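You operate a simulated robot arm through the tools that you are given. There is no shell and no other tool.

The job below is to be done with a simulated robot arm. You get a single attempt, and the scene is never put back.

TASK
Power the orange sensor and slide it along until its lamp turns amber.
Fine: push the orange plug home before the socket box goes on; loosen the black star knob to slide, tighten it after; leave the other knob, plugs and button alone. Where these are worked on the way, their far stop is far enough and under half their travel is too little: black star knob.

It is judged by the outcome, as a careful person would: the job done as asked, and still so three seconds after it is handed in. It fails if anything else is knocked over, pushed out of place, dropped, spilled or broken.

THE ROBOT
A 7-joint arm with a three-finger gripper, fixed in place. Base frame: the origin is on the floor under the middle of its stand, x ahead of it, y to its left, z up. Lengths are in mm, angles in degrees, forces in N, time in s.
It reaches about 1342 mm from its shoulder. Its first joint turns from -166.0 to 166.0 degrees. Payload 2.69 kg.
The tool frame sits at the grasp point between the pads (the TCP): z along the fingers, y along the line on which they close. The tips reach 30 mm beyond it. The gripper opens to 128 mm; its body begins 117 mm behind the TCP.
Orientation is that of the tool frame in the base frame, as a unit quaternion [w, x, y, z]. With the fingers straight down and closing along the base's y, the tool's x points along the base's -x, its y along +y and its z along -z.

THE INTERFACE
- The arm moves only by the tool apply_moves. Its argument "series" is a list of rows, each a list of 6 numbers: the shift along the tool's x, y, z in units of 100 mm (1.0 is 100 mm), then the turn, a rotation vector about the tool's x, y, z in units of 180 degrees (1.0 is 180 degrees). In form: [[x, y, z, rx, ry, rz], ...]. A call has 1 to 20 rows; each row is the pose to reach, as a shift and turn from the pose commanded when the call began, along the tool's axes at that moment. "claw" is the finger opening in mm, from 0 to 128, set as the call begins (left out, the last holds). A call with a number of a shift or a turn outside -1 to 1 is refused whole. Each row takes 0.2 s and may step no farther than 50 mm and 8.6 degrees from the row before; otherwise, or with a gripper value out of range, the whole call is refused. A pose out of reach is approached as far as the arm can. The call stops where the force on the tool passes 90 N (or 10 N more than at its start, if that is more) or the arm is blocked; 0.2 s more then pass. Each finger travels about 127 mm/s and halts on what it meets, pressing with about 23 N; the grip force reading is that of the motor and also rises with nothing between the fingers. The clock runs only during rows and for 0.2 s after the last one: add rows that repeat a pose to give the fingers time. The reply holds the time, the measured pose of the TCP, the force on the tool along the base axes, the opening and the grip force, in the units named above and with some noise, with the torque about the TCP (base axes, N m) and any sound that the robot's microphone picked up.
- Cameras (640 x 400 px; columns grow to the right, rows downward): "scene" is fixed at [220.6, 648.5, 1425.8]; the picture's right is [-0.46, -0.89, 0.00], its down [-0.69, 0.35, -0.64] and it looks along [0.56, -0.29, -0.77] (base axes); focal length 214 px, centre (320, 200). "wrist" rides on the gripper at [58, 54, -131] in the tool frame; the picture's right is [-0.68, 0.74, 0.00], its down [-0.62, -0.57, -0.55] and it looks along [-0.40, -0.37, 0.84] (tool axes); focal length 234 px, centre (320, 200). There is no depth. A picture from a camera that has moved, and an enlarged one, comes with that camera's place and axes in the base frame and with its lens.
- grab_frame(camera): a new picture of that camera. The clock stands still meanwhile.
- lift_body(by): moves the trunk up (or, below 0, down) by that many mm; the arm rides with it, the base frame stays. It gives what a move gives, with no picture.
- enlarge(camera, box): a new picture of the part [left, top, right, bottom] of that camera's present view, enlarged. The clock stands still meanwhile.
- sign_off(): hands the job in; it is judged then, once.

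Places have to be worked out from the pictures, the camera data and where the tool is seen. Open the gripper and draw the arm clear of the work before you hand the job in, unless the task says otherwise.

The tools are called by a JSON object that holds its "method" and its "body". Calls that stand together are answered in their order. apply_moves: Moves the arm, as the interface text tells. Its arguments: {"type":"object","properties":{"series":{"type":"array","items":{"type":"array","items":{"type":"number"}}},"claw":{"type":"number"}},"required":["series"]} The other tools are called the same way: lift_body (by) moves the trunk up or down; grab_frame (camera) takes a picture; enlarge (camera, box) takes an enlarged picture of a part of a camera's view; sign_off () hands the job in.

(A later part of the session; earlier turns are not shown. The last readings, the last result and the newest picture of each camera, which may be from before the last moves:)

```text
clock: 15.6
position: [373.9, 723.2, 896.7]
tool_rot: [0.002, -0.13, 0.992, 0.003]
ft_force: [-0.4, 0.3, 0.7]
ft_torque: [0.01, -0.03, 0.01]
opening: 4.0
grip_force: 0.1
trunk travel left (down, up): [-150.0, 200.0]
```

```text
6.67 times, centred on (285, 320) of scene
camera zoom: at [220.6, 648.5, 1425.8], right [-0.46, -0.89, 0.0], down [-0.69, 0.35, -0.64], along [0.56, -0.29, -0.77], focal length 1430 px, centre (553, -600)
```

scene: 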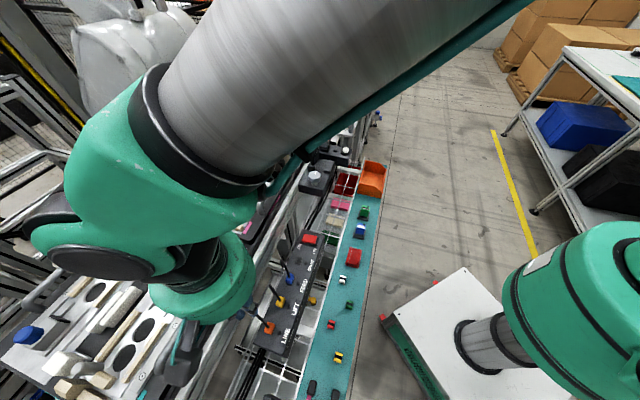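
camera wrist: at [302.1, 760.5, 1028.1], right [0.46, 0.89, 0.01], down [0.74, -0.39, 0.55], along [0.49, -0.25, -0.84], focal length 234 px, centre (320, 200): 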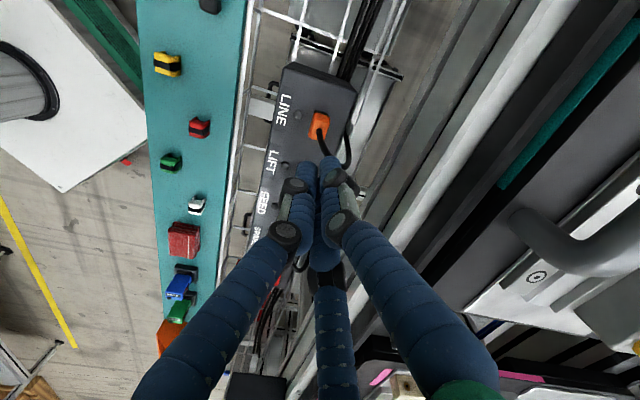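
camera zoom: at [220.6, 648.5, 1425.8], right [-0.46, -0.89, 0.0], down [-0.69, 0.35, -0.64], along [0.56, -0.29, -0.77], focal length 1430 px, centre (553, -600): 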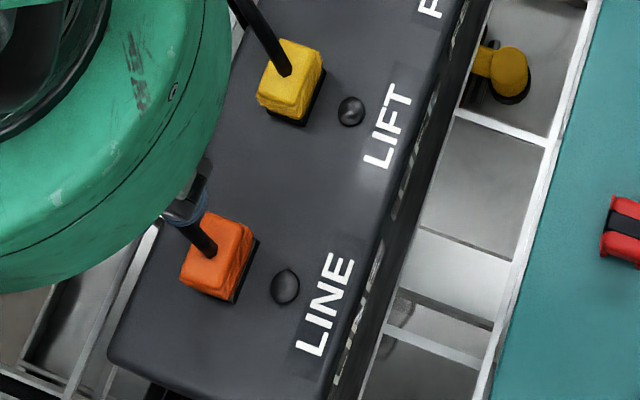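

I take the same enlargement as before the press so the plug's height can be compared directly.

{"method": "enlarge", "body": {"camera": "scene", "box": [255, 310, 295, 345]}}

{"method": "enlarge", "body": {"camera": "scene", "box": [265, 285, 305, 320]}}

{"method": "enlarge", "body": {"camera": "scene", "box": [275, 262, 315, 297]}}

{"method": "enlarge", "body": {"camera": "wrist", "box": [295, 95, 345, 150]}}

```text
11.43 times, centred on (275, 328) of scene
camera zoom: at [220.6, 648.5, 1425.8], right [-0.46, -0.89, 0.0], down [-0.69, 0.35, -0.64], along [0.56, -0.29, -0.77], focal length 2451 px, centre (834, -1257)
```

zoom: 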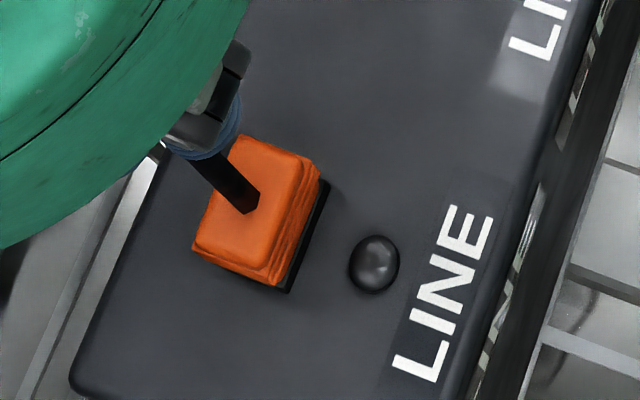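

```text
11.43 times, centred on (285, 302) of scene
camera zoom: at [220.6, 648.5, 1425.8], right [-0.46, -0.89, 0.0], down [-0.69, 0.35, -0.64], along [0.56, -0.29, -0.77], focal length 2451 px, centre (720, -971)
```

zoom: 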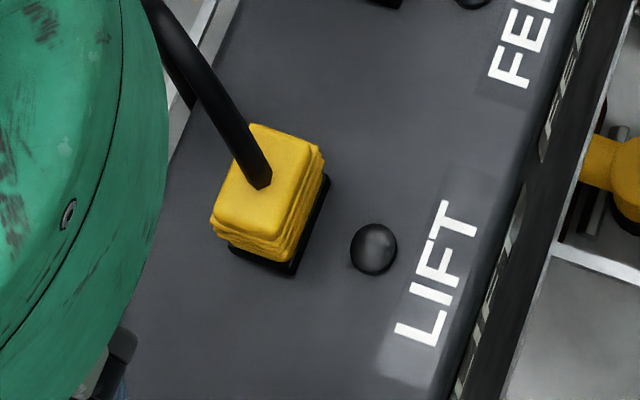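

```text
11.43 times, centred on (295, 280) of scene
camera zoom: at [220.6, 648.5, 1425.8], right [-0.46, -0.89, 0.0], down [-0.69, 0.35, -0.64], along [0.56, -0.29, -0.77], focal length 2451 px, centre (606, -709)
```

zoom: 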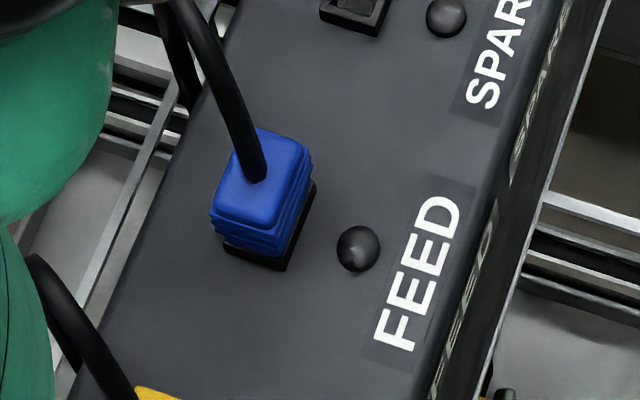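

```text
7.27 times, centred on (320, 122) of wrist
camera zoom: at [302.1, 760.5, 1028.1], right [0.46, 0.89, 0.01], down [0.74, -0.39, 0.55], along [0.49, -0.25, -0.84], focal length 1703 px, centre (320, 764)
```

zoom: 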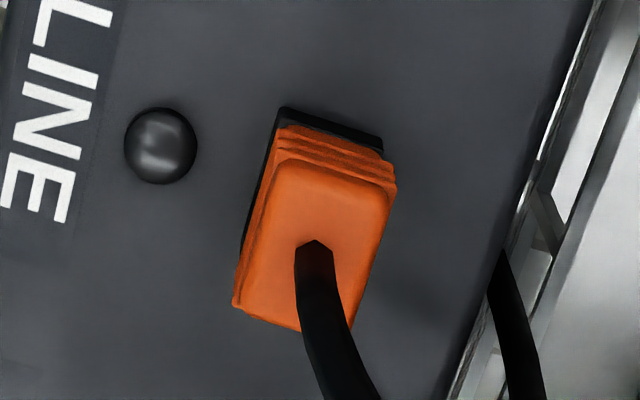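

Compared with before, the plug's top corner has shifted by (+2,+5) px, i.e. a 3–5 mm drop, and it then held 69–91 N without further travel, so it is home. Next I move to the red rocker, which I estimate at about (575, 509, 745).

{"method": "apply_moves", "body": {"series": [[-0.116, -0.216, -0.15, 0, 0, 0], [-0.232, -0.433, -0.3, 0, 0, 0], [-0.347, -0.649, -0.3, 0, 0, 0], [-0.463, -0.865, -0.3, 0, 0, 0]], "claw": 0}}

{"method": "apply_moves", "body": {"series": [[-0.116, -0.216, 0, 0, 0, 0], [-0.232, -0.433, 0, 0, 0, 0], [-0.347, -0.649, 0, 0, 0, 0], [-0.463, -0.865, 0, 0, 0, 0]]}}

{"method": "apply_moves", "body": {"series": [[-0.116, -0.216, 0, 0, 0, 0], [-0.232, -0.433, 0, 0, 0, 0], [-0.347, -0.649, 0, 0, 0, 0], [-0.463, -0.865, 0, 0, 0, 0], [-0.463, -0.865, 0, 0, 0, 0]]}}

{"method": "grab_frame", "body": {"camera": "wrist"}}

{"method": "grab_frame", "body": {"camera": "scene"}}

```text
clock: 16.6
position: [441.3, 657.1, 924.4]
tool_rot: [0.002, -0.131, 0.991, 0.002]
ft_force: [-0.8, 1.0, -0.4]
ft_torque: [-0.07, -0.03, 0.03]
opening: 2.1
grip_force: 23.2
trunk travel left (down, up): [-150.0, 200.0]
```

```text
clock: 17.6
position: [507.9, 585.1, 928.0]
tool_rot: [0.002, -0.131, 0.991, 0.003]
ft_force: [-0.8, 1.3, 0.5]
ft_torque: [-0.02, -0.01, 0.01]
opening: 2.3
grip_force: 23.4
trunk travel left (down, up): [-150.0, 200.0]
```

```text
clock: 18.8
position: [574.6, 512.4, 925.5]
tool_rot: [0.001, -0.131, 0.991, 0.003]
ft_force: [0.6, -1.0, 0.5]
ft_torque: [0.0, 0.03, -0.01]
opening: 2.4
grip_force: 22.6
trunk travel left (down, up): [-150.0, 200.0]
```

```text
taken
camera wrist: at [502.5, 548.3, 1057.5], right [0.46, 0.89, 0.01], down [0.74, -0.39, 0.55], along [0.49, -0.25, -0.84], focal length 234 px, centre (320, 200)
```

wrist: 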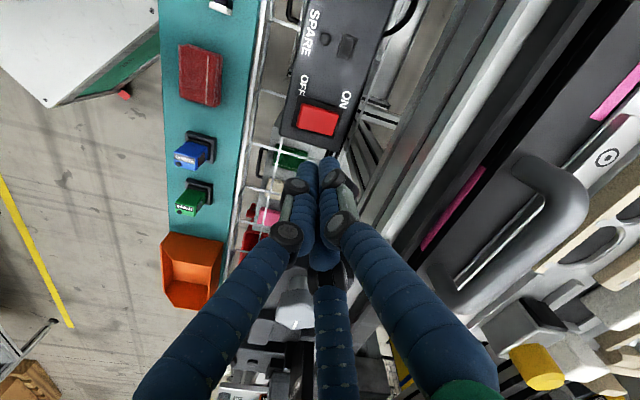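

```text
taken
```

scene: 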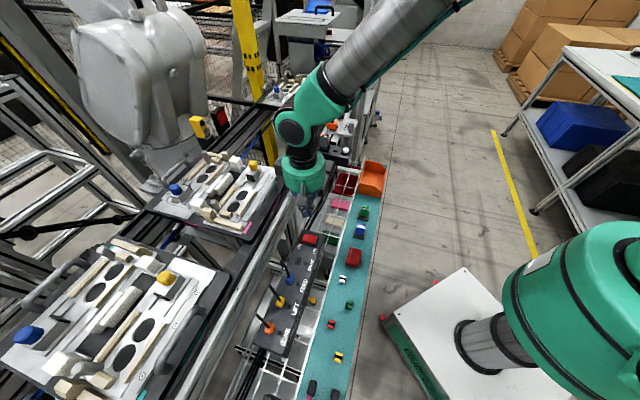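

The view is clear now. I look again at the seated plug without the arm in the way, and close up at the rocker to read its state.

{"method": "enlarge", "body": {"camera": "scene", "box": [255, 310, 295, 345]}}

{"method": "enlarge", "body": {"camera": "wrist", "box": [285, 75, 365, 155]}}

{"method": "enlarge", "body": {"camera": "scene", "box": [290, 222, 330, 262]}}

{"method": "enlarge", "body": {"camera": "scene", "box": [255, 270, 315, 345]}}

```text
11.43 times, centred on (275, 328) of scene
camera zoom: at [220.6, 648.5, 1425.8], right [-0.46, -0.89, 0.0], down [-0.69, 0.35, -0.64], along [0.56, -0.29, -0.77], focal length 2451 px, centre (834, -1257)
```

zoom: 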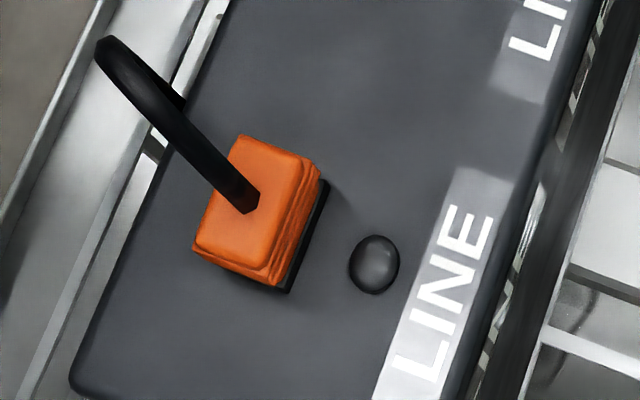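

```text
5.00 times, centred on (325, 115) of wrist
camera zoom: at [502.5, 548.3, 1057.5], right [0.46, 0.89, 0.01], down [0.74, -0.39, 0.55], along [0.49, -0.25, -0.84], focal length 1171 px, centre (295, 625)
```

zoom: 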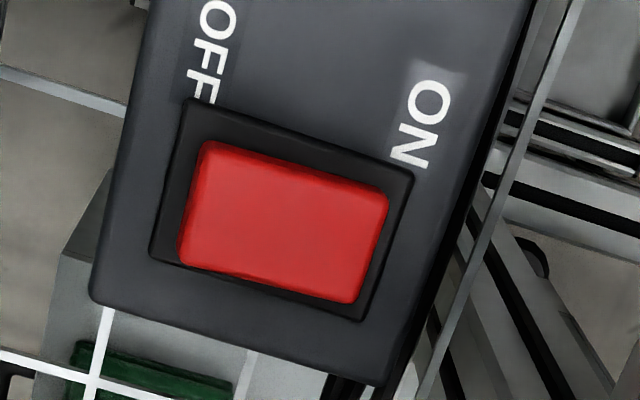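

```text
10.00 times, centred on (310, 242) of scene
camera zoom: at [220.6, 648.5, 1425.8], right [-0.46, -0.89, 0.0], down [-0.69, 0.35, -0.64], along [0.56, -0.29, -0.77], focal length 2145 px, centre (420, -220)
```

zoom: 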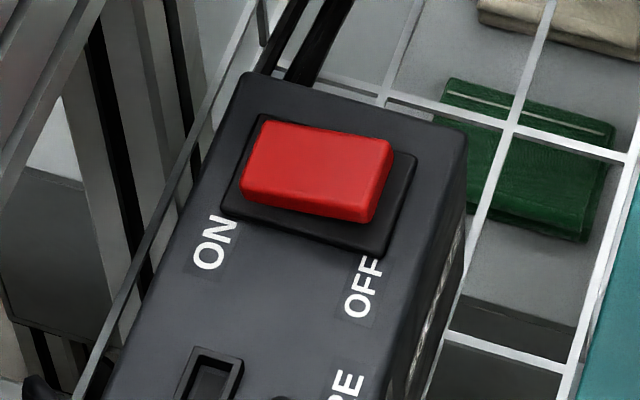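

```text
5.33 times, centred on (285, 308) of scene
camera zoom: at [220.6, 648.5, 1425.8], right [-0.46, -0.89, 0.0], down [-0.69, 0.35, -0.64], along [0.56, -0.29, -0.77], focal length 1144 px, centre (507, -373)
```

zoom: 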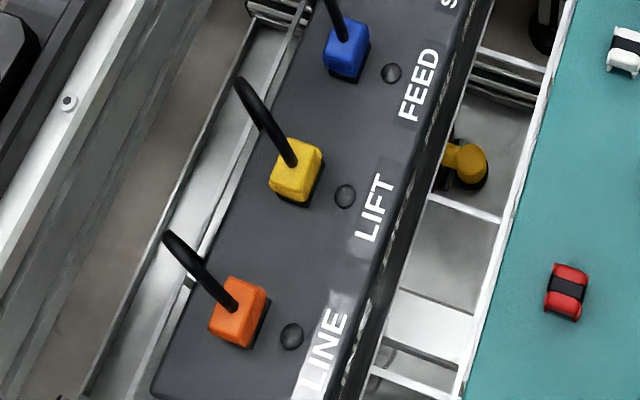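

The plug sits visibly lower than before. The rocker's tilt is unclear, so I enlarge it strongly in both views before deciding which side is up.

{"method": "enlarge", "body": {"camera": "scene", "box": [299, 230, 321, 246]}}

{"method": "enlarge", "body": {"camera": "wrist", "box": [296, 90, 346, 140]}}

```text
16.00 times, centred on (310, 238) of scene
camera zoom: at [220.6, 648.5, 1425.8], right [-0.46, -0.89, 0.0], down [-0.69, 0.35, -0.64], along [0.56, -0.29, -0.77], focal length 3432 px, centre (480, -408)
```

zoom: 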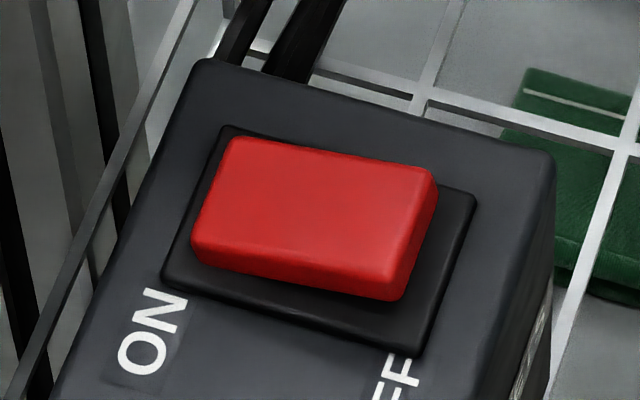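

```text
8.00 times, centred on (321, 115) of wrist
camera zoom: at [502.5, 548.3, 1057.5], right [0.46, 0.89, 0.01], down [0.74, -0.39, 0.55], along [0.49, -0.25, -0.84], focal length 1873 px, centre (312, 880)
```

zoom: 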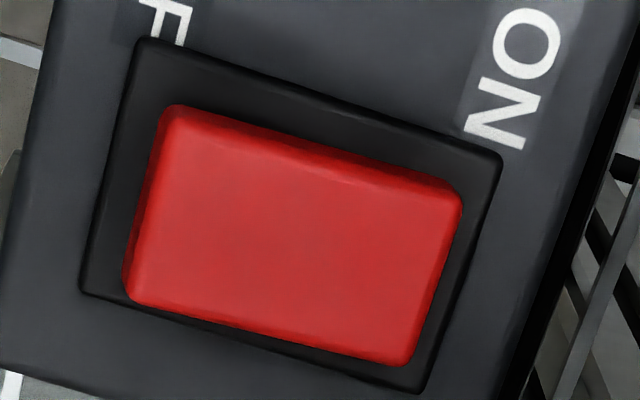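

The OFF end looks slightly higher than the ON end, which is ambiguous. I check whether anything is powered right now by looking at the sensor's lamp and the strip's lamps.

{"method": "enlarge", "body": {"camera": "scene", "box": [316, 100, 366, 140]}}

{"method": "enlarge", "body": {"camera": "scene", "box": [280, 240, 320, 290]}}

```text
10.00 times, centred on (341, 120) of scene
camera zoom: at [220.6, 648.5, 1425.8], right [-0.46, -0.89, 0.0], down [-0.69, 0.35, -0.64], along [0.56, -0.29, -0.77], focal length 2145 px, centre (110, 1000)
```

zoom: 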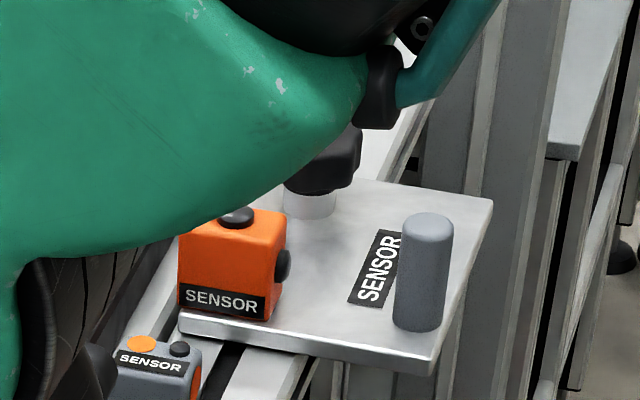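

```text
8.00 times, centred on (300, 265) of scene
camera zoom: at [220.6, 648.5, 1425.8], right [-0.46, -0.89, 0.0], down [-0.69, 0.35, -0.64], along [0.56, -0.29, -0.77], focal length 1716 px, centre (480, -320)
```

zoom: 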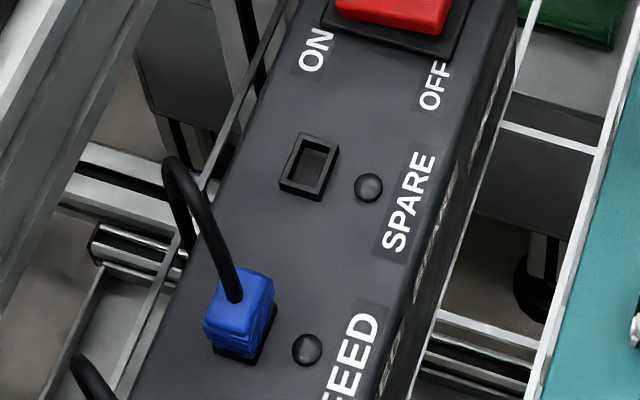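

Nothing is lit, so the box is off. To read the rocker's tilt reliably I turn the tool ~73° so the wrist camera looks across it from the OFF side.

{"method": "apply_moves", "body": {"series": [[0, 0, 0.1, 0, 0, -0.0451], [0, 0, 0.2, 0, 0, -0.0901], [0, 0, 0.3, 0, 0, -0.1352], [0, 0, 0.4, 0, 0, -0.1802], [0, 0, 0.5, 0, 0, -0.2253], [0, 0, 0.5, 0, 0, -0.2704], [0, 0, 0.5, 0, 0, -0.3154], [0, 0, 0.5, 0, 0, -0.3605], [0, 0, 0.5, 0, 0, -0.4056], [0, 0, 0.5, 0, 0, -0.4056]]}}

{"method": "grab_frame", "body": {"camera": "wrist"}}

{"method": "enlarge", "body": {"camera": "wrist", "box": [280, 80, 380, 180]}}

```text
clock: 21.0
position: [573.8, 512.0, 875.6]
tool_rot: [0.002, -0.695, 0.719, 0.001]
ft_force: [-0.2, 0.2, 0.1]
ft_torque: [0.03, 0.0, 0.0]
opening: 2.2
grip_force: 23.2
trunk travel left (down, up): [-150.0, 200.0]
```

```text
taken
camera wrist: at [516.7, 455.6, 1007.3], right [-0.71, 0.7, 0.0], down [0.58, 0.59, 0.55], along [0.39, 0.4, -0.83], focal length 234 px, centre (320, 200)
```

wrist: 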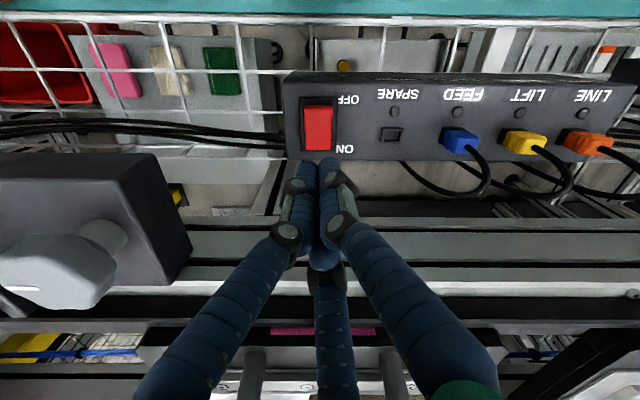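

```text
4.00 times, centred on (330, 130) of wrist
camera zoom: at [516.7, 455.6, 1007.3], right [-0.71, 0.7, 0.0], down [0.58, 0.59, 0.55], along [0.39, 0.4, -0.83], focal length 937 px, centre (280, 480)
```

zoom: 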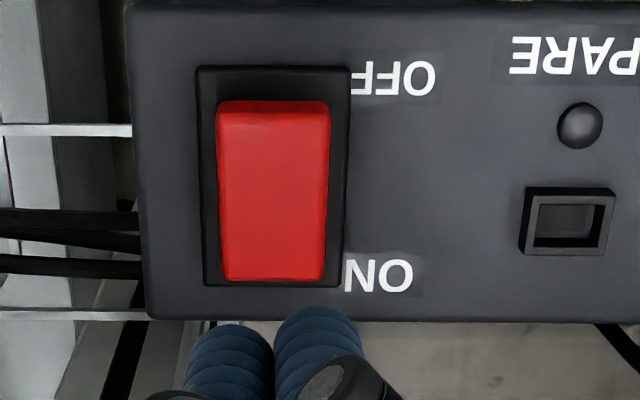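

From the OFF side I see the OFF end face. I enlarge this further for a more exact reading of the rocker's tilt.

{"method": "enlarge", "body": {"camera": "wrist", "box": [298, 90, 348, 160]}}

{"method": "enlarge", "body": {"camera": "wrist", "box": [430, 85, 620, 180]}}

```text
5.71 times, centred on (323, 125) of wrist
camera zoom: at [516.7, 455.6, 1007.3], right [-0.71, 0.7, 0.0], down [0.58, 0.59, 0.55], along [0.39, 0.4, -0.83], focal length 1338 px, centre (303, 629)
```

zoom: 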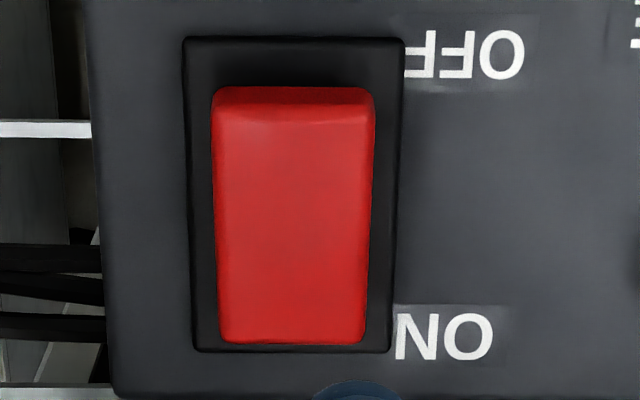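

```text
3.37 times, centred on (525, 132) of wrist
camera zoom: at [516.7, 455.6, 1007.3], right [-0.71, 0.7, 0.0], down [0.58, 0.59, 0.55], along [0.39, 0.4, -0.83], focal length 789 px, centre (-370, 427)
```

zoom: 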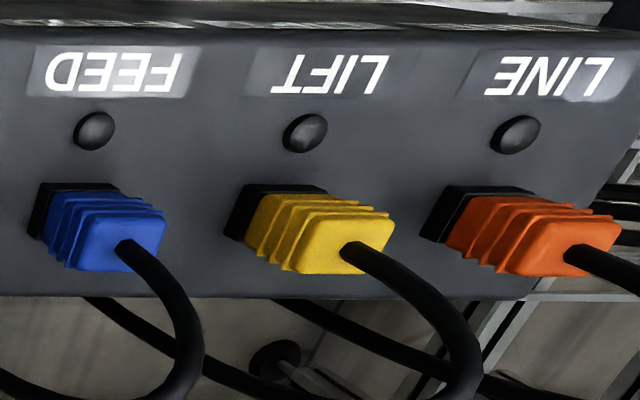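

This side view is very useful for seating: I enlarge each plug's base to see whether a gap remains under the orange one.

{"method": "enlarge", "body": {"camera": "wrist", "box": [555, 120, 620, 170]}}

{"method": "enlarge", "body": {"camera": "wrist", "box": [495, 120, 560, 170]}}

{"method": "enlarge", "body": {"camera": "wrist", "box": [430, 120, 495, 170]}}

```text
8.00 times, centred on (588, 145) of wrist
camera zoom: at [516.7, 455.6, 1007.3], right [-0.71, 0.7, 0.0], down [0.58, 0.59, 0.55], along [0.39, 0.4, -0.83], focal length 1873 px, centre (-1820, 640)
```

zoom: 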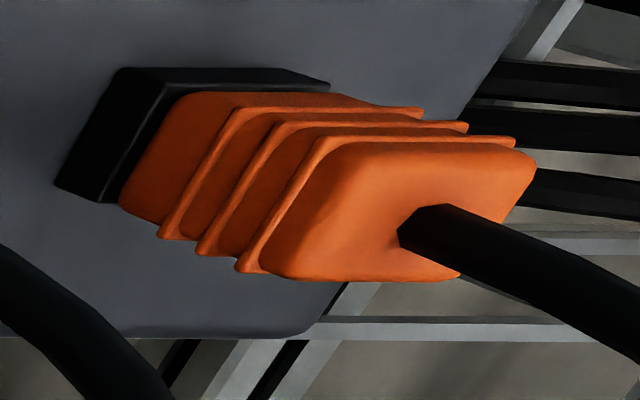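

```text
8.00 times, centred on (528, 145) of wrist
camera zoom: at [516.7, 455.6, 1007.3], right [-0.71, 0.7, 0.0], down [0.58, 0.59, 0.55], along [0.39, 0.4, -0.83], focal length 1873 px, centre (-1340, 640)
```

zoom: 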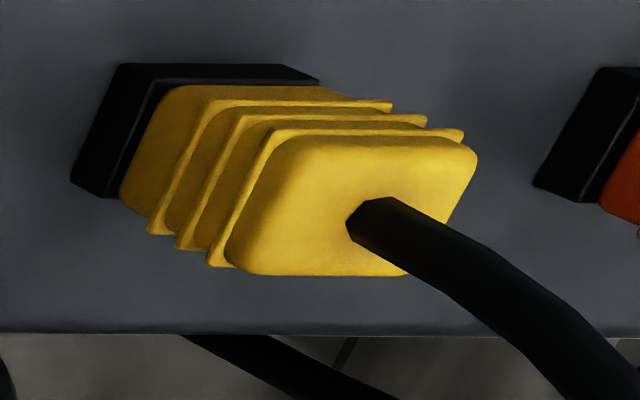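

```text
8.00 times, centred on (462, 145) of wrist
camera zoom: at [516.7, 455.6, 1007.3], right [-0.71, 0.7, 0.0], down [0.58, 0.59, 0.55], along [0.39, 0.4, -0.83], focal length 1873 px, centre (-820, 640)
```

zoom: 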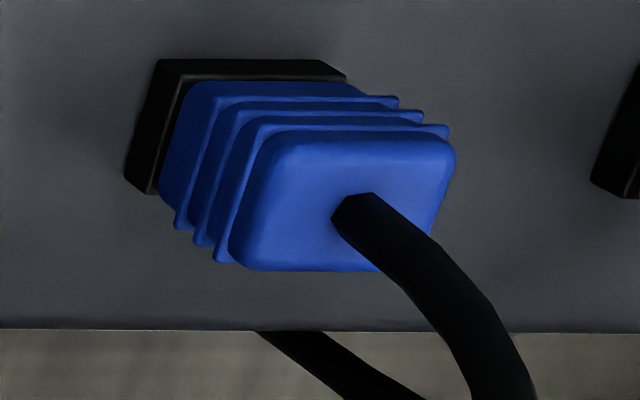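

All three plugs now show the same seating on their black bezels, so the orange plug is home; lamps are dark, so the box is off. Next I press the ON end of the rocker: I place the closed fingertips above it at about (582, 521) and come down to z ≈ 770 for the tips.

{"method": "apply_moves", "body": {"series": [[-0.05, -0.05, 0.2, 0, 0, 0], [-0.1, -0.09, 0.45, 0, 0, 0], [-0.1, -0.09, 0.65, 0, 0, 0], [-0.1, -0.09, 0.75, 0, 0, 0], [-0.1, -0.09, 0.75, 0, 0, 0]]}}

{"method": "enlarge", "body": {"camera": "wrist", "box": [260, 80, 380, 200]}}

{"method": "enlarge", "body": {"camera": "scene", "box": [280, 190, 350, 260]}}

```text
clock: 22.2
position: [581.8, 524.2, 800.8]
tool_rot: [0.003, -0.695, 0.719, 0.001]
ft_force: [-0.9, 0.4, 0.5]
ft_torque: [0.02, -0.01, -0.08]
opening: 2.0
grip_force: 22.4
trunk travel left (down, up): [-150.0, 200.0]
```

```text
3.33 times, centred on (320, 140) of wrist
camera zoom: at [525.4, 467.1, 931.3], right [-0.71, 0.7, 0.0], down [0.59, 0.59, 0.55], along [0.39, 0.4, -0.83], focal length 781 px, centre (320, 400)
```

zoom: 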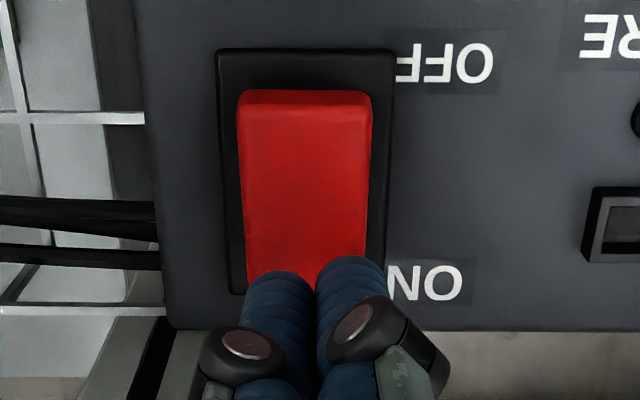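

```text
5.71 times, centred on (315, 225) of scene
camera zoom: at [220.6, 648.5, 1425.8], right [-0.46, -0.89, 0.0], down [-0.69, 0.35, -0.64], along [0.56, -0.29, -0.77], focal length 1226 px, centre (349, 57)
```

zoom: 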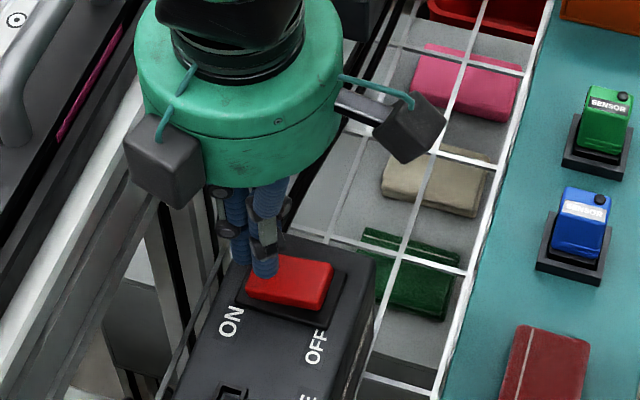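

The tips are above the ON end. I press down slowly in small steps and watch force, sound and lamps.

{"method": "apply_moves", "body": {"series": [[0, 0, 0.02, 0, 0, 0], [0, 0, 0.04, 0, 0, 0], [0, 0, 0.06, 0, 0, 0], [0, 0, 0.08, 0, 0, 0], [0, 0, 0.1, 0, 0, 0], [0, 0, 0.12, 0, 0, 0]]}}

{"method": "enlarge", "body": {"camera": "wrist", "box": [260, 80, 380, 200]}}

```text
clock: 23.6
position: [583.0, 521.5, 788.8]
tool_rot: [0.002, -0.695, 0.719, 0.001]
ft_force: [-0.3, 0.1, 0.2]
ft_torque: [-0.01, -0.02, 0.02]
opening: 2.2
grip_force: 23.0
trunk travel left (down, up): [-150.0, 200.0]
```

```text
3.33 times, centred on (320, 140) of wrist
camera zoom: at [526.2, 465.8, 919.6], right [-0.71, 0.7, 0.0], down [0.59, 0.59, 0.55], along [0.39, 0.4, -0.83], focal length 781 px, centre (320, 400)
```

zoom: 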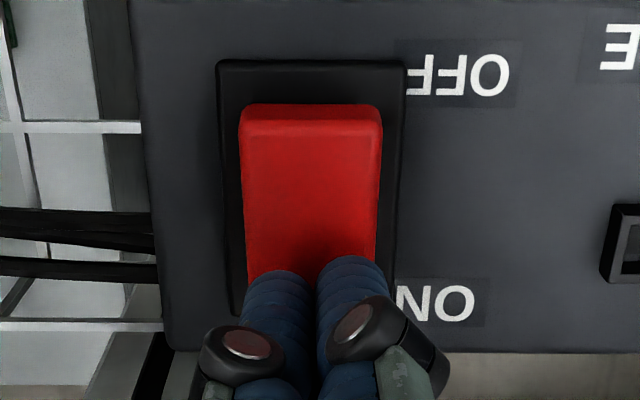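

No contact yet with the tips at ≈ 758. I continue down.

{"method": "apply_moves", "body": {"series": [[0, 0, 0.02, 0, 0, 0], [0, 0, 0.04, 0, 0, 0], [0, 0, 0.06, 0, 0, 0]]}}

{"method": "apply_moves", "body": {"series": [[0, 0, 0.01, 0, 0, 0], [0, 0, 0.02, 0, 0, 0], [0, 0, 0.03, 0, 0, 0], [0, 0, 0.04, 0, 0, 0]]}}

{"method": "enlarge", "body": {"camera": "wrist", "box": [260, 80, 380, 200]}}

{"method": "enlarge", "body": {"camera": "scene", "box": [255, 225, 325, 345]}}

```text
clock: 24.4
position: [582.0, 522.2, 782.1]
tool_rot: [0.003, -0.696, 0.719, 0.001]
ft_force: [0.4, 0.8, 0.2]
ft_torque: [-0.01, 0.02, 0.01]
opening: 2.3
grip_force: 22.3
trunk travel left (down, up): [-150.0, 200.0]
```

```text
clock: 25.4
position: [582.7, 524.2, 779.1]
tool_rot: [0.002, -0.695, 0.719, 0.001]
ft_force: [0.8, -1.7, 4.6]
ft_torque: [-0.06, 0.02, 0.03]
opening: 2.5
grip_force: 23.1
trunk travel left (down, up): [-150.0, 200.0]
```

```text
3.33 times, centred on (320, 140) of wrist
camera zoom: at [526.0, 466.5, 910.5], right [-0.71, 0.7, 0.0], down [0.58, 0.59, 0.55], along [0.39, 0.4, -0.83], focal length 781 px, centre (320, 400)
```

zoom: 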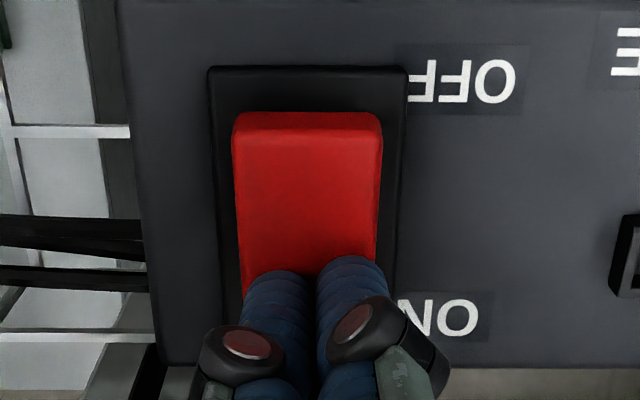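

```text
3.33 times, centred on (290, 285) of scene
camera zoom: at [220.6, 648.5, 1425.8], right [-0.46, -0.89, 0.0], down [-0.69, 0.35, -0.64], along [0.56, -0.29, -0.77], focal length 715 px, centre (420, -83)
```

zoom: 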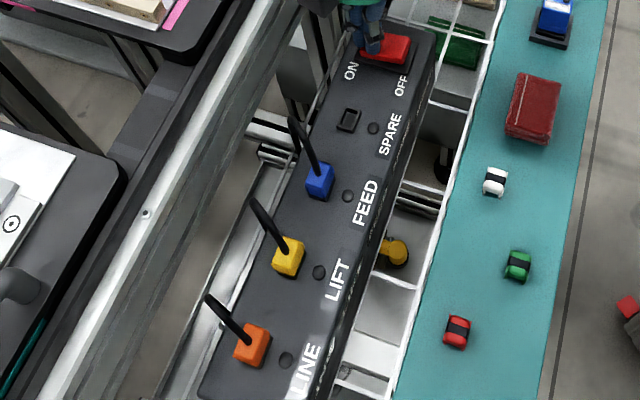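

Contact at tip z ≈ 749.5 with 4.6 N. I press on in 1 mm steps to see whether the rocker gives way.

{"method": "apply_moves", "body": {"series": [[0, 0, 0.01, 0, 0, 0], [0, 0, 0.02, 0, 0, 0], [0, 0, 0.03, 0, 0, 0]]}}

{"method": "enlarge", "body": {"camera": "wrist", "box": [260, 80, 380, 200]}}

{"method": "enlarge", "body": {"camera": "scene", "box": [255, 225, 325, 345]}}

```text
clock: 26.2
position: [582.9, 523.0, 780.3]
tool_rot: [0.005, -0.694, 0.719, 0.0]
ft_force: [-4.6, -5.6, 46.3]
ft_torque: [-0.41, 0.78, 0.04]
opening: 2.3
grip_force: 22.7
trunk travel left (down, up): [-150.0, 200.0]
```

```text
3.33 times, centred on (320, 140) of wrist
camera zoom: at [525.6, 466.2, 909.7], right [-0.71, 0.7, 0.0], down [0.58, 0.59, 0.56], along [0.39, 0.4, -0.83], focal length 781 px, centre (320, 400)
```

zoom: 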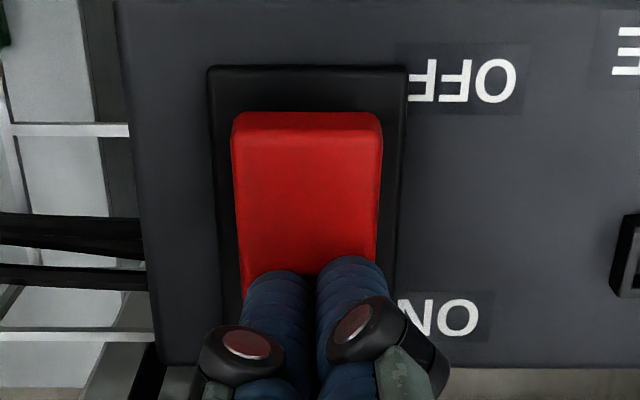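

```text
3.33 times, centred on (290, 285) of scene
camera zoom: at [220.6, 648.5, 1425.8], right [-0.46, -0.89, 0.0], down [-0.69, 0.35, -0.64], along [0.56, -0.29, -0.77], focal length 715 px, centre (420, -83)
```

zoom: 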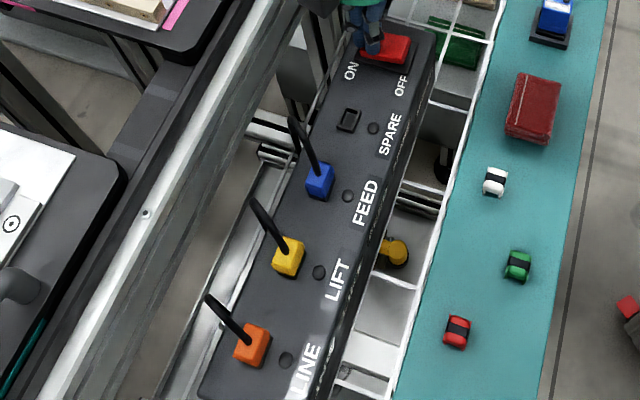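

The contact point works out 13 mm toward the OFF side of the tips and it did not budge at 46 N: the ON-labelled end is already down on its stop, the raised end is the OFF-labelled one, yet nothing is lit. Tripping the rocker from its raised end is safe either way (if it was on, I switch it back on after), so I lift, move over the raised end and look.

{"method": "apply_moves", "body": {"series": [[0, 0, -0.15, 0, 0, 0], [0, 0, -0.33, 0, 0, 0], [0.146, 0.137, -0.33, 0, 0, 0], [0.292, 0.273, -0.33, 0, 0, 0], [0.292, 0.273, -0.33, 0, 0, 0]]}}

{"method": "enlarge", "body": {"camera": "wrist", "box": [260, 80, 380, 200]}}

{"method": "enlarge", "body": {"camera": "scene", "box": [285, 200, 335, 260]}}

{"method": "enlarge", "body": {"camera": "scene", "box": [300, 90, 380, 150]}}

```text
clock: 27.4
position: [553.2, 492.9, 808.9]
tool_rot: [0.003, -0.695, 0.719, 0.001]
ft_force: [0.1, -0.3, -0.3]
ft_torque: [0.0, -0.01, 0.01]
opening: 2.3
grip_force: 22.8
trunk travel left (down, up): [-150.0, 200.0]
```

```text
3.33 times, centred on (320, 140) of wrist
camera zoom: at [497.0, 436.7, 940.8], right [-0.71, 0.7, 0.0], down [0.59, 0.59, 0.55], along [0.39, 0.4, -0.83], focal length 781 px, centre (320, 400)
```

zoom: 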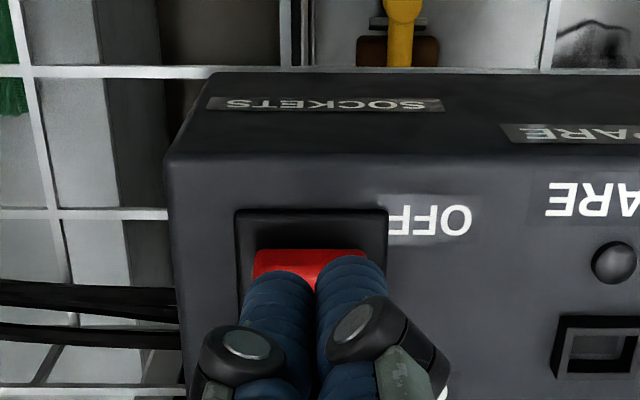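

```text
6.67 times, centred on (310, 230) of scene
camera zoom: at [220.6, 648.5, 1425.8], right [-0.46, -0.89, 0.0], down [-0.69, 0.35, -0.64], along [0.56, -0.29, -0.77], focal length 1430 px, centre (387, 0)
```

zoom: 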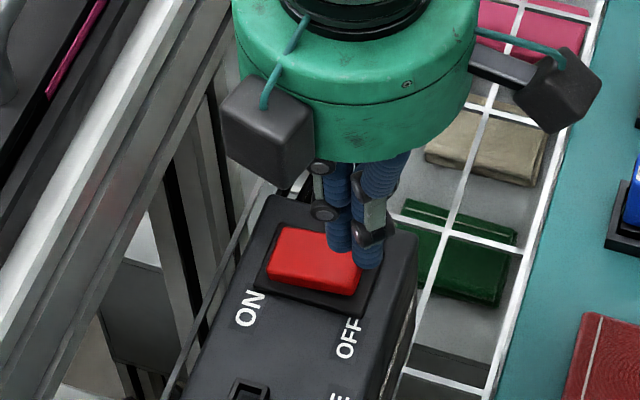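

```text
6.67 times, centred on (340, 120) of scene
camera zoom: at [220.6, 648.5, 1425.8], right [-0.46, -0.89, 0.0], down [-0.69, 0.35, -0.64], along [0.56, -0.29, -0.77], focal length 1430 px, centre (187, 733)
```

zoom: 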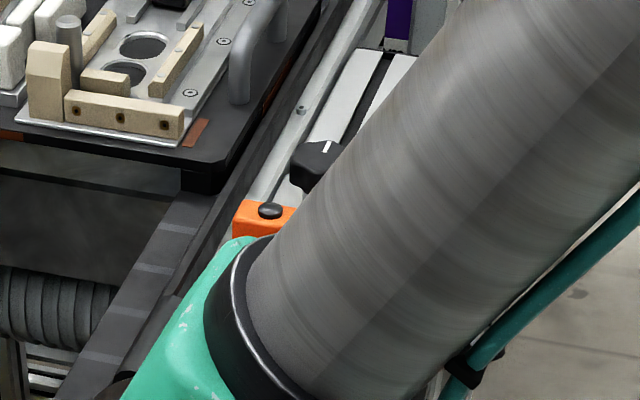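

The tips are over the raised end, sensor lamp still dark. I press this end down slowly.

{"method": "apply_moves", "body": {"series": [[0, 0, 0.07, 0, 0, 0], [0, 0, 0.13, 0, 0, 0], [0, 0, 0.15, 0, 0, 0], [0, 0, 0.17, 0, 0, 0], [0, 0, 0.19, 0, 0, 0], [0, 0, 0.21, 0, 0, 0]]}}

{"method": "enlarge", "body": {"camera": "scene", "box": [255, 225, 325, 345]}}

```text
clock: 28.8
position: [555.2, 494.6, 787.4]
tool_rot: [0.002, -0.694, 0.72, 0.001]
ft_force: [-0.4, -0.4, 0.3]
ft_torque: [-0.02, 0.01, 0.02]
opening: 2.0
grip_force: 22.5
trunk travel left (down, up): [-150.0, 200.0]
```

```text
3.33 times, centred on (290, 285) of scene
camera zoom: at [220.6, 648.5, 1425.8], right [-0.46, -0.89, 0.0], down [-0.69, 0.35, -0.64], along [0.56, -0.29, -0.77], focal length 715 px, centre (420, -83)
```

zoom: 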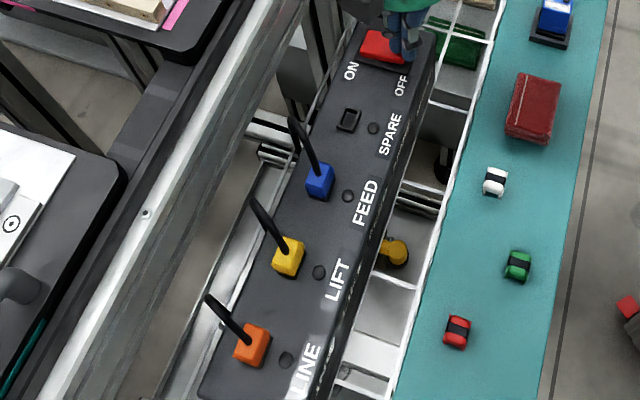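

No contact yet with the tips at ≈ 758; I continue in 1–2 mm steps.

{"method": "apply_moves", "body": {"series": [[0, 0, 0.015, 0, 0, 0], [0, 0, 0.03, 0, 0, 0], [0, 0, 0.04, 0, 0, 0], [0, 0, 0.05, 0, 0, 0]]}}

{"method": "enlarge", "body": {"camera": "wrist", "box": [260, 80, 380, 200]}}

{"method": "enlarge", "body": {"camera": "scene", "box": [255, 225, 325, 345]}}

```text
clock: 29.8
position: [556.3, 493.5, 782.3]
tool_rot: [0.003, -0.694, 0.72, 0.001]
ft_force: [-0.6, 0.3, 0.6]
ft_torque: [-0.01, -0.01, -0.04]
opening: 2.0
grip_force: 23.3
trunk travel left (down, up): [-150.0, 200.0]
```

```text
3.33 times, centred on (320, 140) of wrist
camera zoom: at [498.7, 437.0, 914.1], right [-0.71, 0.7, 0.0], down [0.59, 0.59, 0.55], along [0.39, 0.4, -0.83], focal length 781 px, centre (320, 400)
```

zoom: 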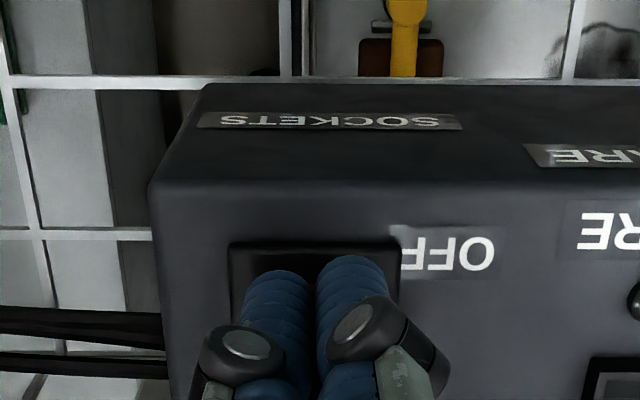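

```text
3.33 times, centred on (290, 285) of scene
camera zoom: at [220.6, 648.5, 1425.8], right [-0.46, -0.89, 0.0], down [-0.69, 0.35, -0.64], along [0.56, -0.29, -0.77], focal length 715 px, centre (420, -83)
```

zoom: 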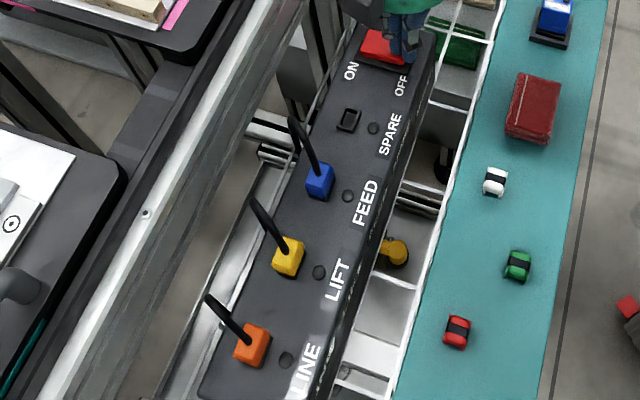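

Still no contact at tip z ≈ 753, so the tilt is small. I continue down gently.

{"method": "apply_moves", "body": {"series": [[0, 0, 0.01, 0, 0, 0], [0, 0, 0.02, 0, 0, 0], [0, 0, 0.03, 0, 0, 0], [0, 0, 0.04, 0, 0, 0]]}}

{"method": "enlarge", "body": {"camera": "wrist", "box": [260, 80, 380, 200]}}

{"method": "enlarge", "body": {"camera": "scene", "box": [255, 225, 325, 345]}}

```text
clock: 30.8
position: [554.8, 495.1, 779.8]
tool_rot: [0.003, -0.694, 0.72, 0.001]
ft_force: [-3.7, 0.3, 5.1]
ft_torque: [0.07, 0.05, 0.04]
opening: 2.3
grip_force: 22.8
trunk travel left (down, up): [-150.0, 200.0]
```

```text
3.33 times, centred on (320, 140) of wrist
camera zoom: at [498.5, 437.8, 910.0], right [-0.71, 0.7, 0.0], down [0.58, 0.59, 0.55], along [0.39, 0.4, -0.83], focal length 781 px, centre (320, 400)
```

zoom: 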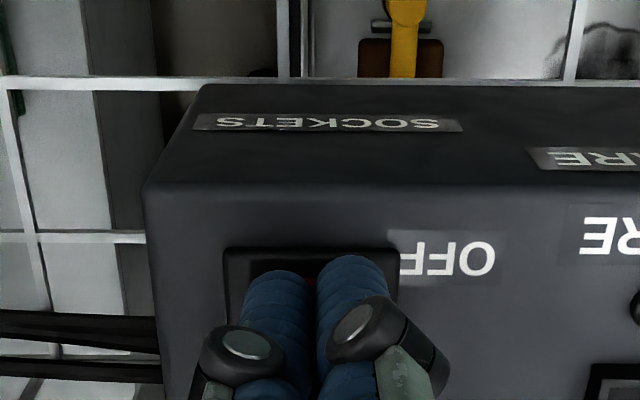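

```text
3.33 times, centred on (290, 285) of scene
camera zoom: at [220.6, 648.5, 1425.8], right [-0.46, -0.89, 0.0], down [-0.69, 0.35, -0.64], along [0.56, -0.29, -0.77], focal length 715 px, centre (420, -83)
```

zoom: 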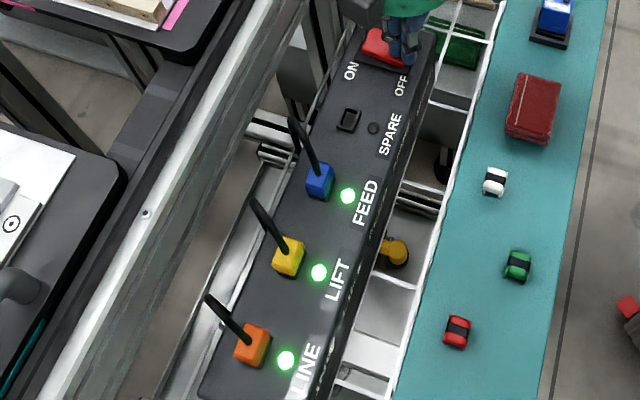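

Pressing that end lit the green lamps at LINE, LIFT and FEED, so the box is now on and the orange plug is home. I push a touch further to make sure the rocker is fully over, then lift off.

{"method": "apply_moves", "body": {"series": [[0, 0, 0.01, 0, 0, 0], [0, 0, 0.02, 0, 0, 0], [0, 0, 0.03, 0, 0, 0], [0, 0, 0.03, 0, 0, 0]]}}

{"method": "apply_moves", "body": {"series": [[0, 0, -0.2, 0, 0, 0], [0, 0, -0.5, 0, 0, 0], [0, 0, -0.9, 0, 0, 0], [0, 0, -0.9, 0, 0, 0]]}}

{"method": "enlarge", "body": {"camera": "scene", "box": [255, 225, 325, 345]}}

{"method": "enlarge", "body": {"camera": "wrist", "box": [280, 80, 380, 180]}}

{"method": "enlarge", "body": {"camera": "scene", "box": [300, 90, 380, 150]}}

```text
clock: 31.8
position: [554.7, 494.8, 778.8]
tool_rot: [0.005, -0.695, 0.719, 0.001]
ft_force: [-7.7, -6.4, 42.0]
ft_torque: [0.36, -0.24, 0.03]
opening: 2.0
grip_force: 23.3
trunk travel left (down, up): [-150.0, 200.0]
```

```text
clock: 32.8
position: [553.1, 491.5, 867.3]
tool_rot: [0.003, -0.695, 0.719, 0.002]
ft_force: [-0.3, -0.2, -0.1]
ft_torque: [0.02, -0.04, -0.02]
opening: 2.0
grip_force: 23.5
trunk travel left (down, up): [-150.0, 200.0]
```

```text
3.33 times, centred on (290, 285) of scene
camera zoom: at [220.6, 648.5, 1425.8], right [-0.46, -0.89, 0.0], down [-0.69, 0.35, -0.64], along [0.56, -0.29, -0.77], focal length 715 px, centre (420, -83)
```

zoom: 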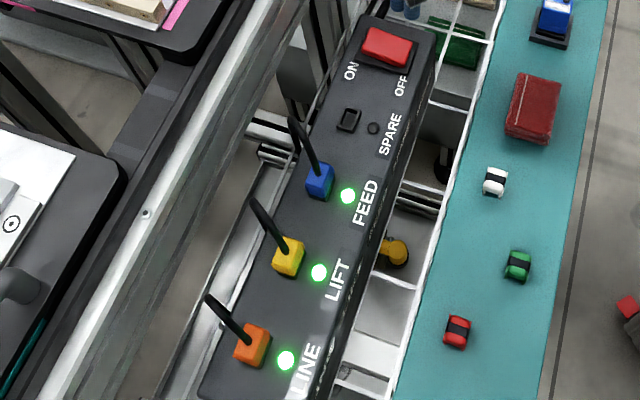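

```text
4.00 times, centred on (330, 130) of wrist
camera zoom: at [496.9, 434.3, 998.3], right [-0.71, 0.7, 0.0], down [0.59, 0.59, 0.55], along [0.39, 0.4, -0.83], focal length 937 px, centre (280, 480)
```

zoom: 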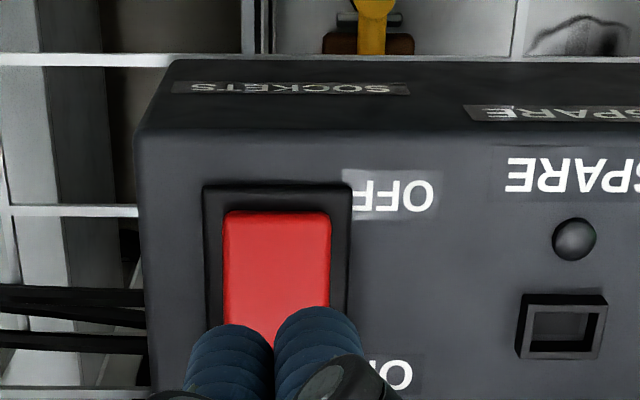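

```text
6.67 times, centred on (340, 120) of scene
camera zoom: at [220.6, 648.5, 1425.8], right [-0.46, -0.89, 0.0], down [-0.69, 0.35, -0.64], along [0.56, -0.29, -0.77], focal length 1430 px, centre (187, 733)
```

zoom: 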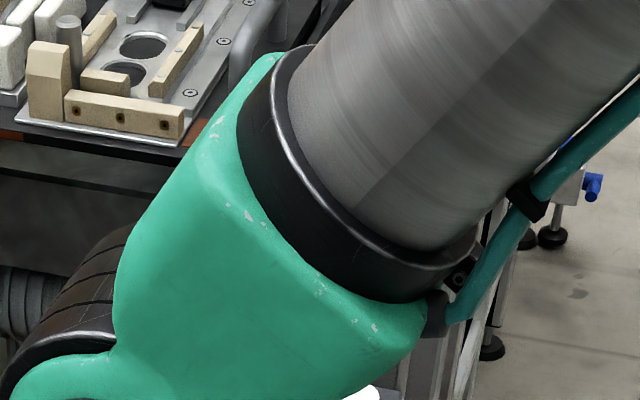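

Lamps stay lit after release, so the box is latched on. Now I go up and across to the sensor carriage, clearing the reflector (top ≈ 1010) with the tips above 1085.

{"method": "apply_moves", "body": {"series": [[0, 0, -0.33, 0, 0, 0], [0, 0, -0.67, 0, 0, 0], [0, 0, -1.0, 0, 0, 0]]}}

{"method": "apply_moves", "body": {"series": [[0, 0, -0.33, 0, 0, 0], [0, 0, -0.67, 0, 0, 0], [0, 0, -1.0, 0, 0, 0]]}}

{"method": "apply_moves", "body": {"series": [[0.213, -0.291, -0.17, 0, 0, 0], [0.426, -0.581, -0.33, 0, 0, 0], [0.639, -0.872, -0.5, 0, 0, 0]]}}

{"method": "apply_moves", "body": {"series": [[0.213, -0.291, 0, 0, 0, 0], [0.426, -0.581, 0, 0, 0, 0], [0.639, -0.872, 0, 0, 0, 0]]}}

{"method": "apply_moves", "body": {"series": [[0.213, -0.291, 0, 0, 0, 0], [0.426, -0.581, 0, 0, 0, 0], [0.639, -0.872, 0, 0, 0, 0], [0.639, -0.872, 0, 0, 0, 0]]}}

{"method": "grab_frame", "body": {"camera": "wrist"}}

{"method": "grab_frame", "body": {"camera": "scene"}}

```text
clock: 33.6
position: [554.5, 491.8, 965.0]
tool_rot: [0.002, -0.695, 0.719, 0.001]
ft_force: [-0.3, 0.1, -0.3]
ft_torque: [0.01, 0.01, 0.03]
opening: 2.3
grip_force: 23.4
trunk travel left (down, up): [-150.0, 200.0]
```

```text
clock: 34.4
position: [553.3, 491.0, 1067.2]
tool_rot: [0.003, -0.695, 0.719, 0.001]
ft_force: [-0.1, -1.0, 0.1]
ft_torque: [0.02, -0.03, -0.05]
opening: 2.4
grip_force: 22.9
trunk travel left (down, up): [-150.0, 200.0]
```

```text
clock: 35.2
position: [638.6, 428.9, 1117.9]
tool_rot: [0.003, -0.695, 0.719, 0.002]
ft_force: [0.4, -1.0, -0.3]
ft_torque: [-0.04, -0.03, 0.02]
opening: 2.1
grip_force: 22.8
trunk travel left (down, up): [-150.0, 200.0]
```

```text
clock: 36.0
position: [724.8, 358.4, 1115.2]
tool_rot: [0.002, -0.694, 0.72, 0.002]
ft_force: [-0.2, -0.2, 0.5]
ft_torque: [0.01, -0.01, -0.04]
opening: 2.2
grip_force: 22.4
trunk travel left (down, up): [-150.0, 200.0]
```

```text
clock: 37.0
position: [806.7, 292.3, 1115.2]
tool_rot: [0.002, -0.695, 0.719, 0.001]
ft_force: [1.2, -0.6, -0.1]
ft_torque: [0.03, 0.05, -0.03]
opening: 2.3
grip_force: 23.1
trunk travel left (down, up): [-150.0, 200.0]
```

```text
taken
camera wrist: at [750.6, 235.3, 1246.2], right [-0.71, 0.7, 0.0], down [0.59, 0.59, 0.55], along [0.39, 0.4, -0.83], focal length 234 px, centre (320, 200)
```

wrist: 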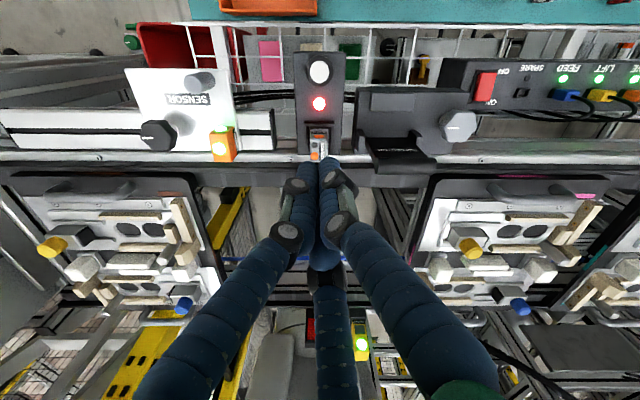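

```text
taken
```

scene: 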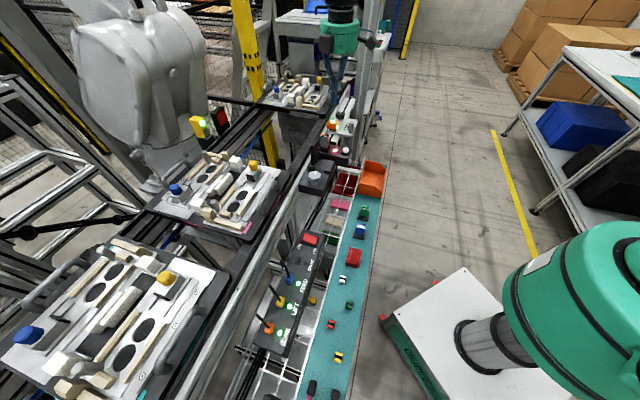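

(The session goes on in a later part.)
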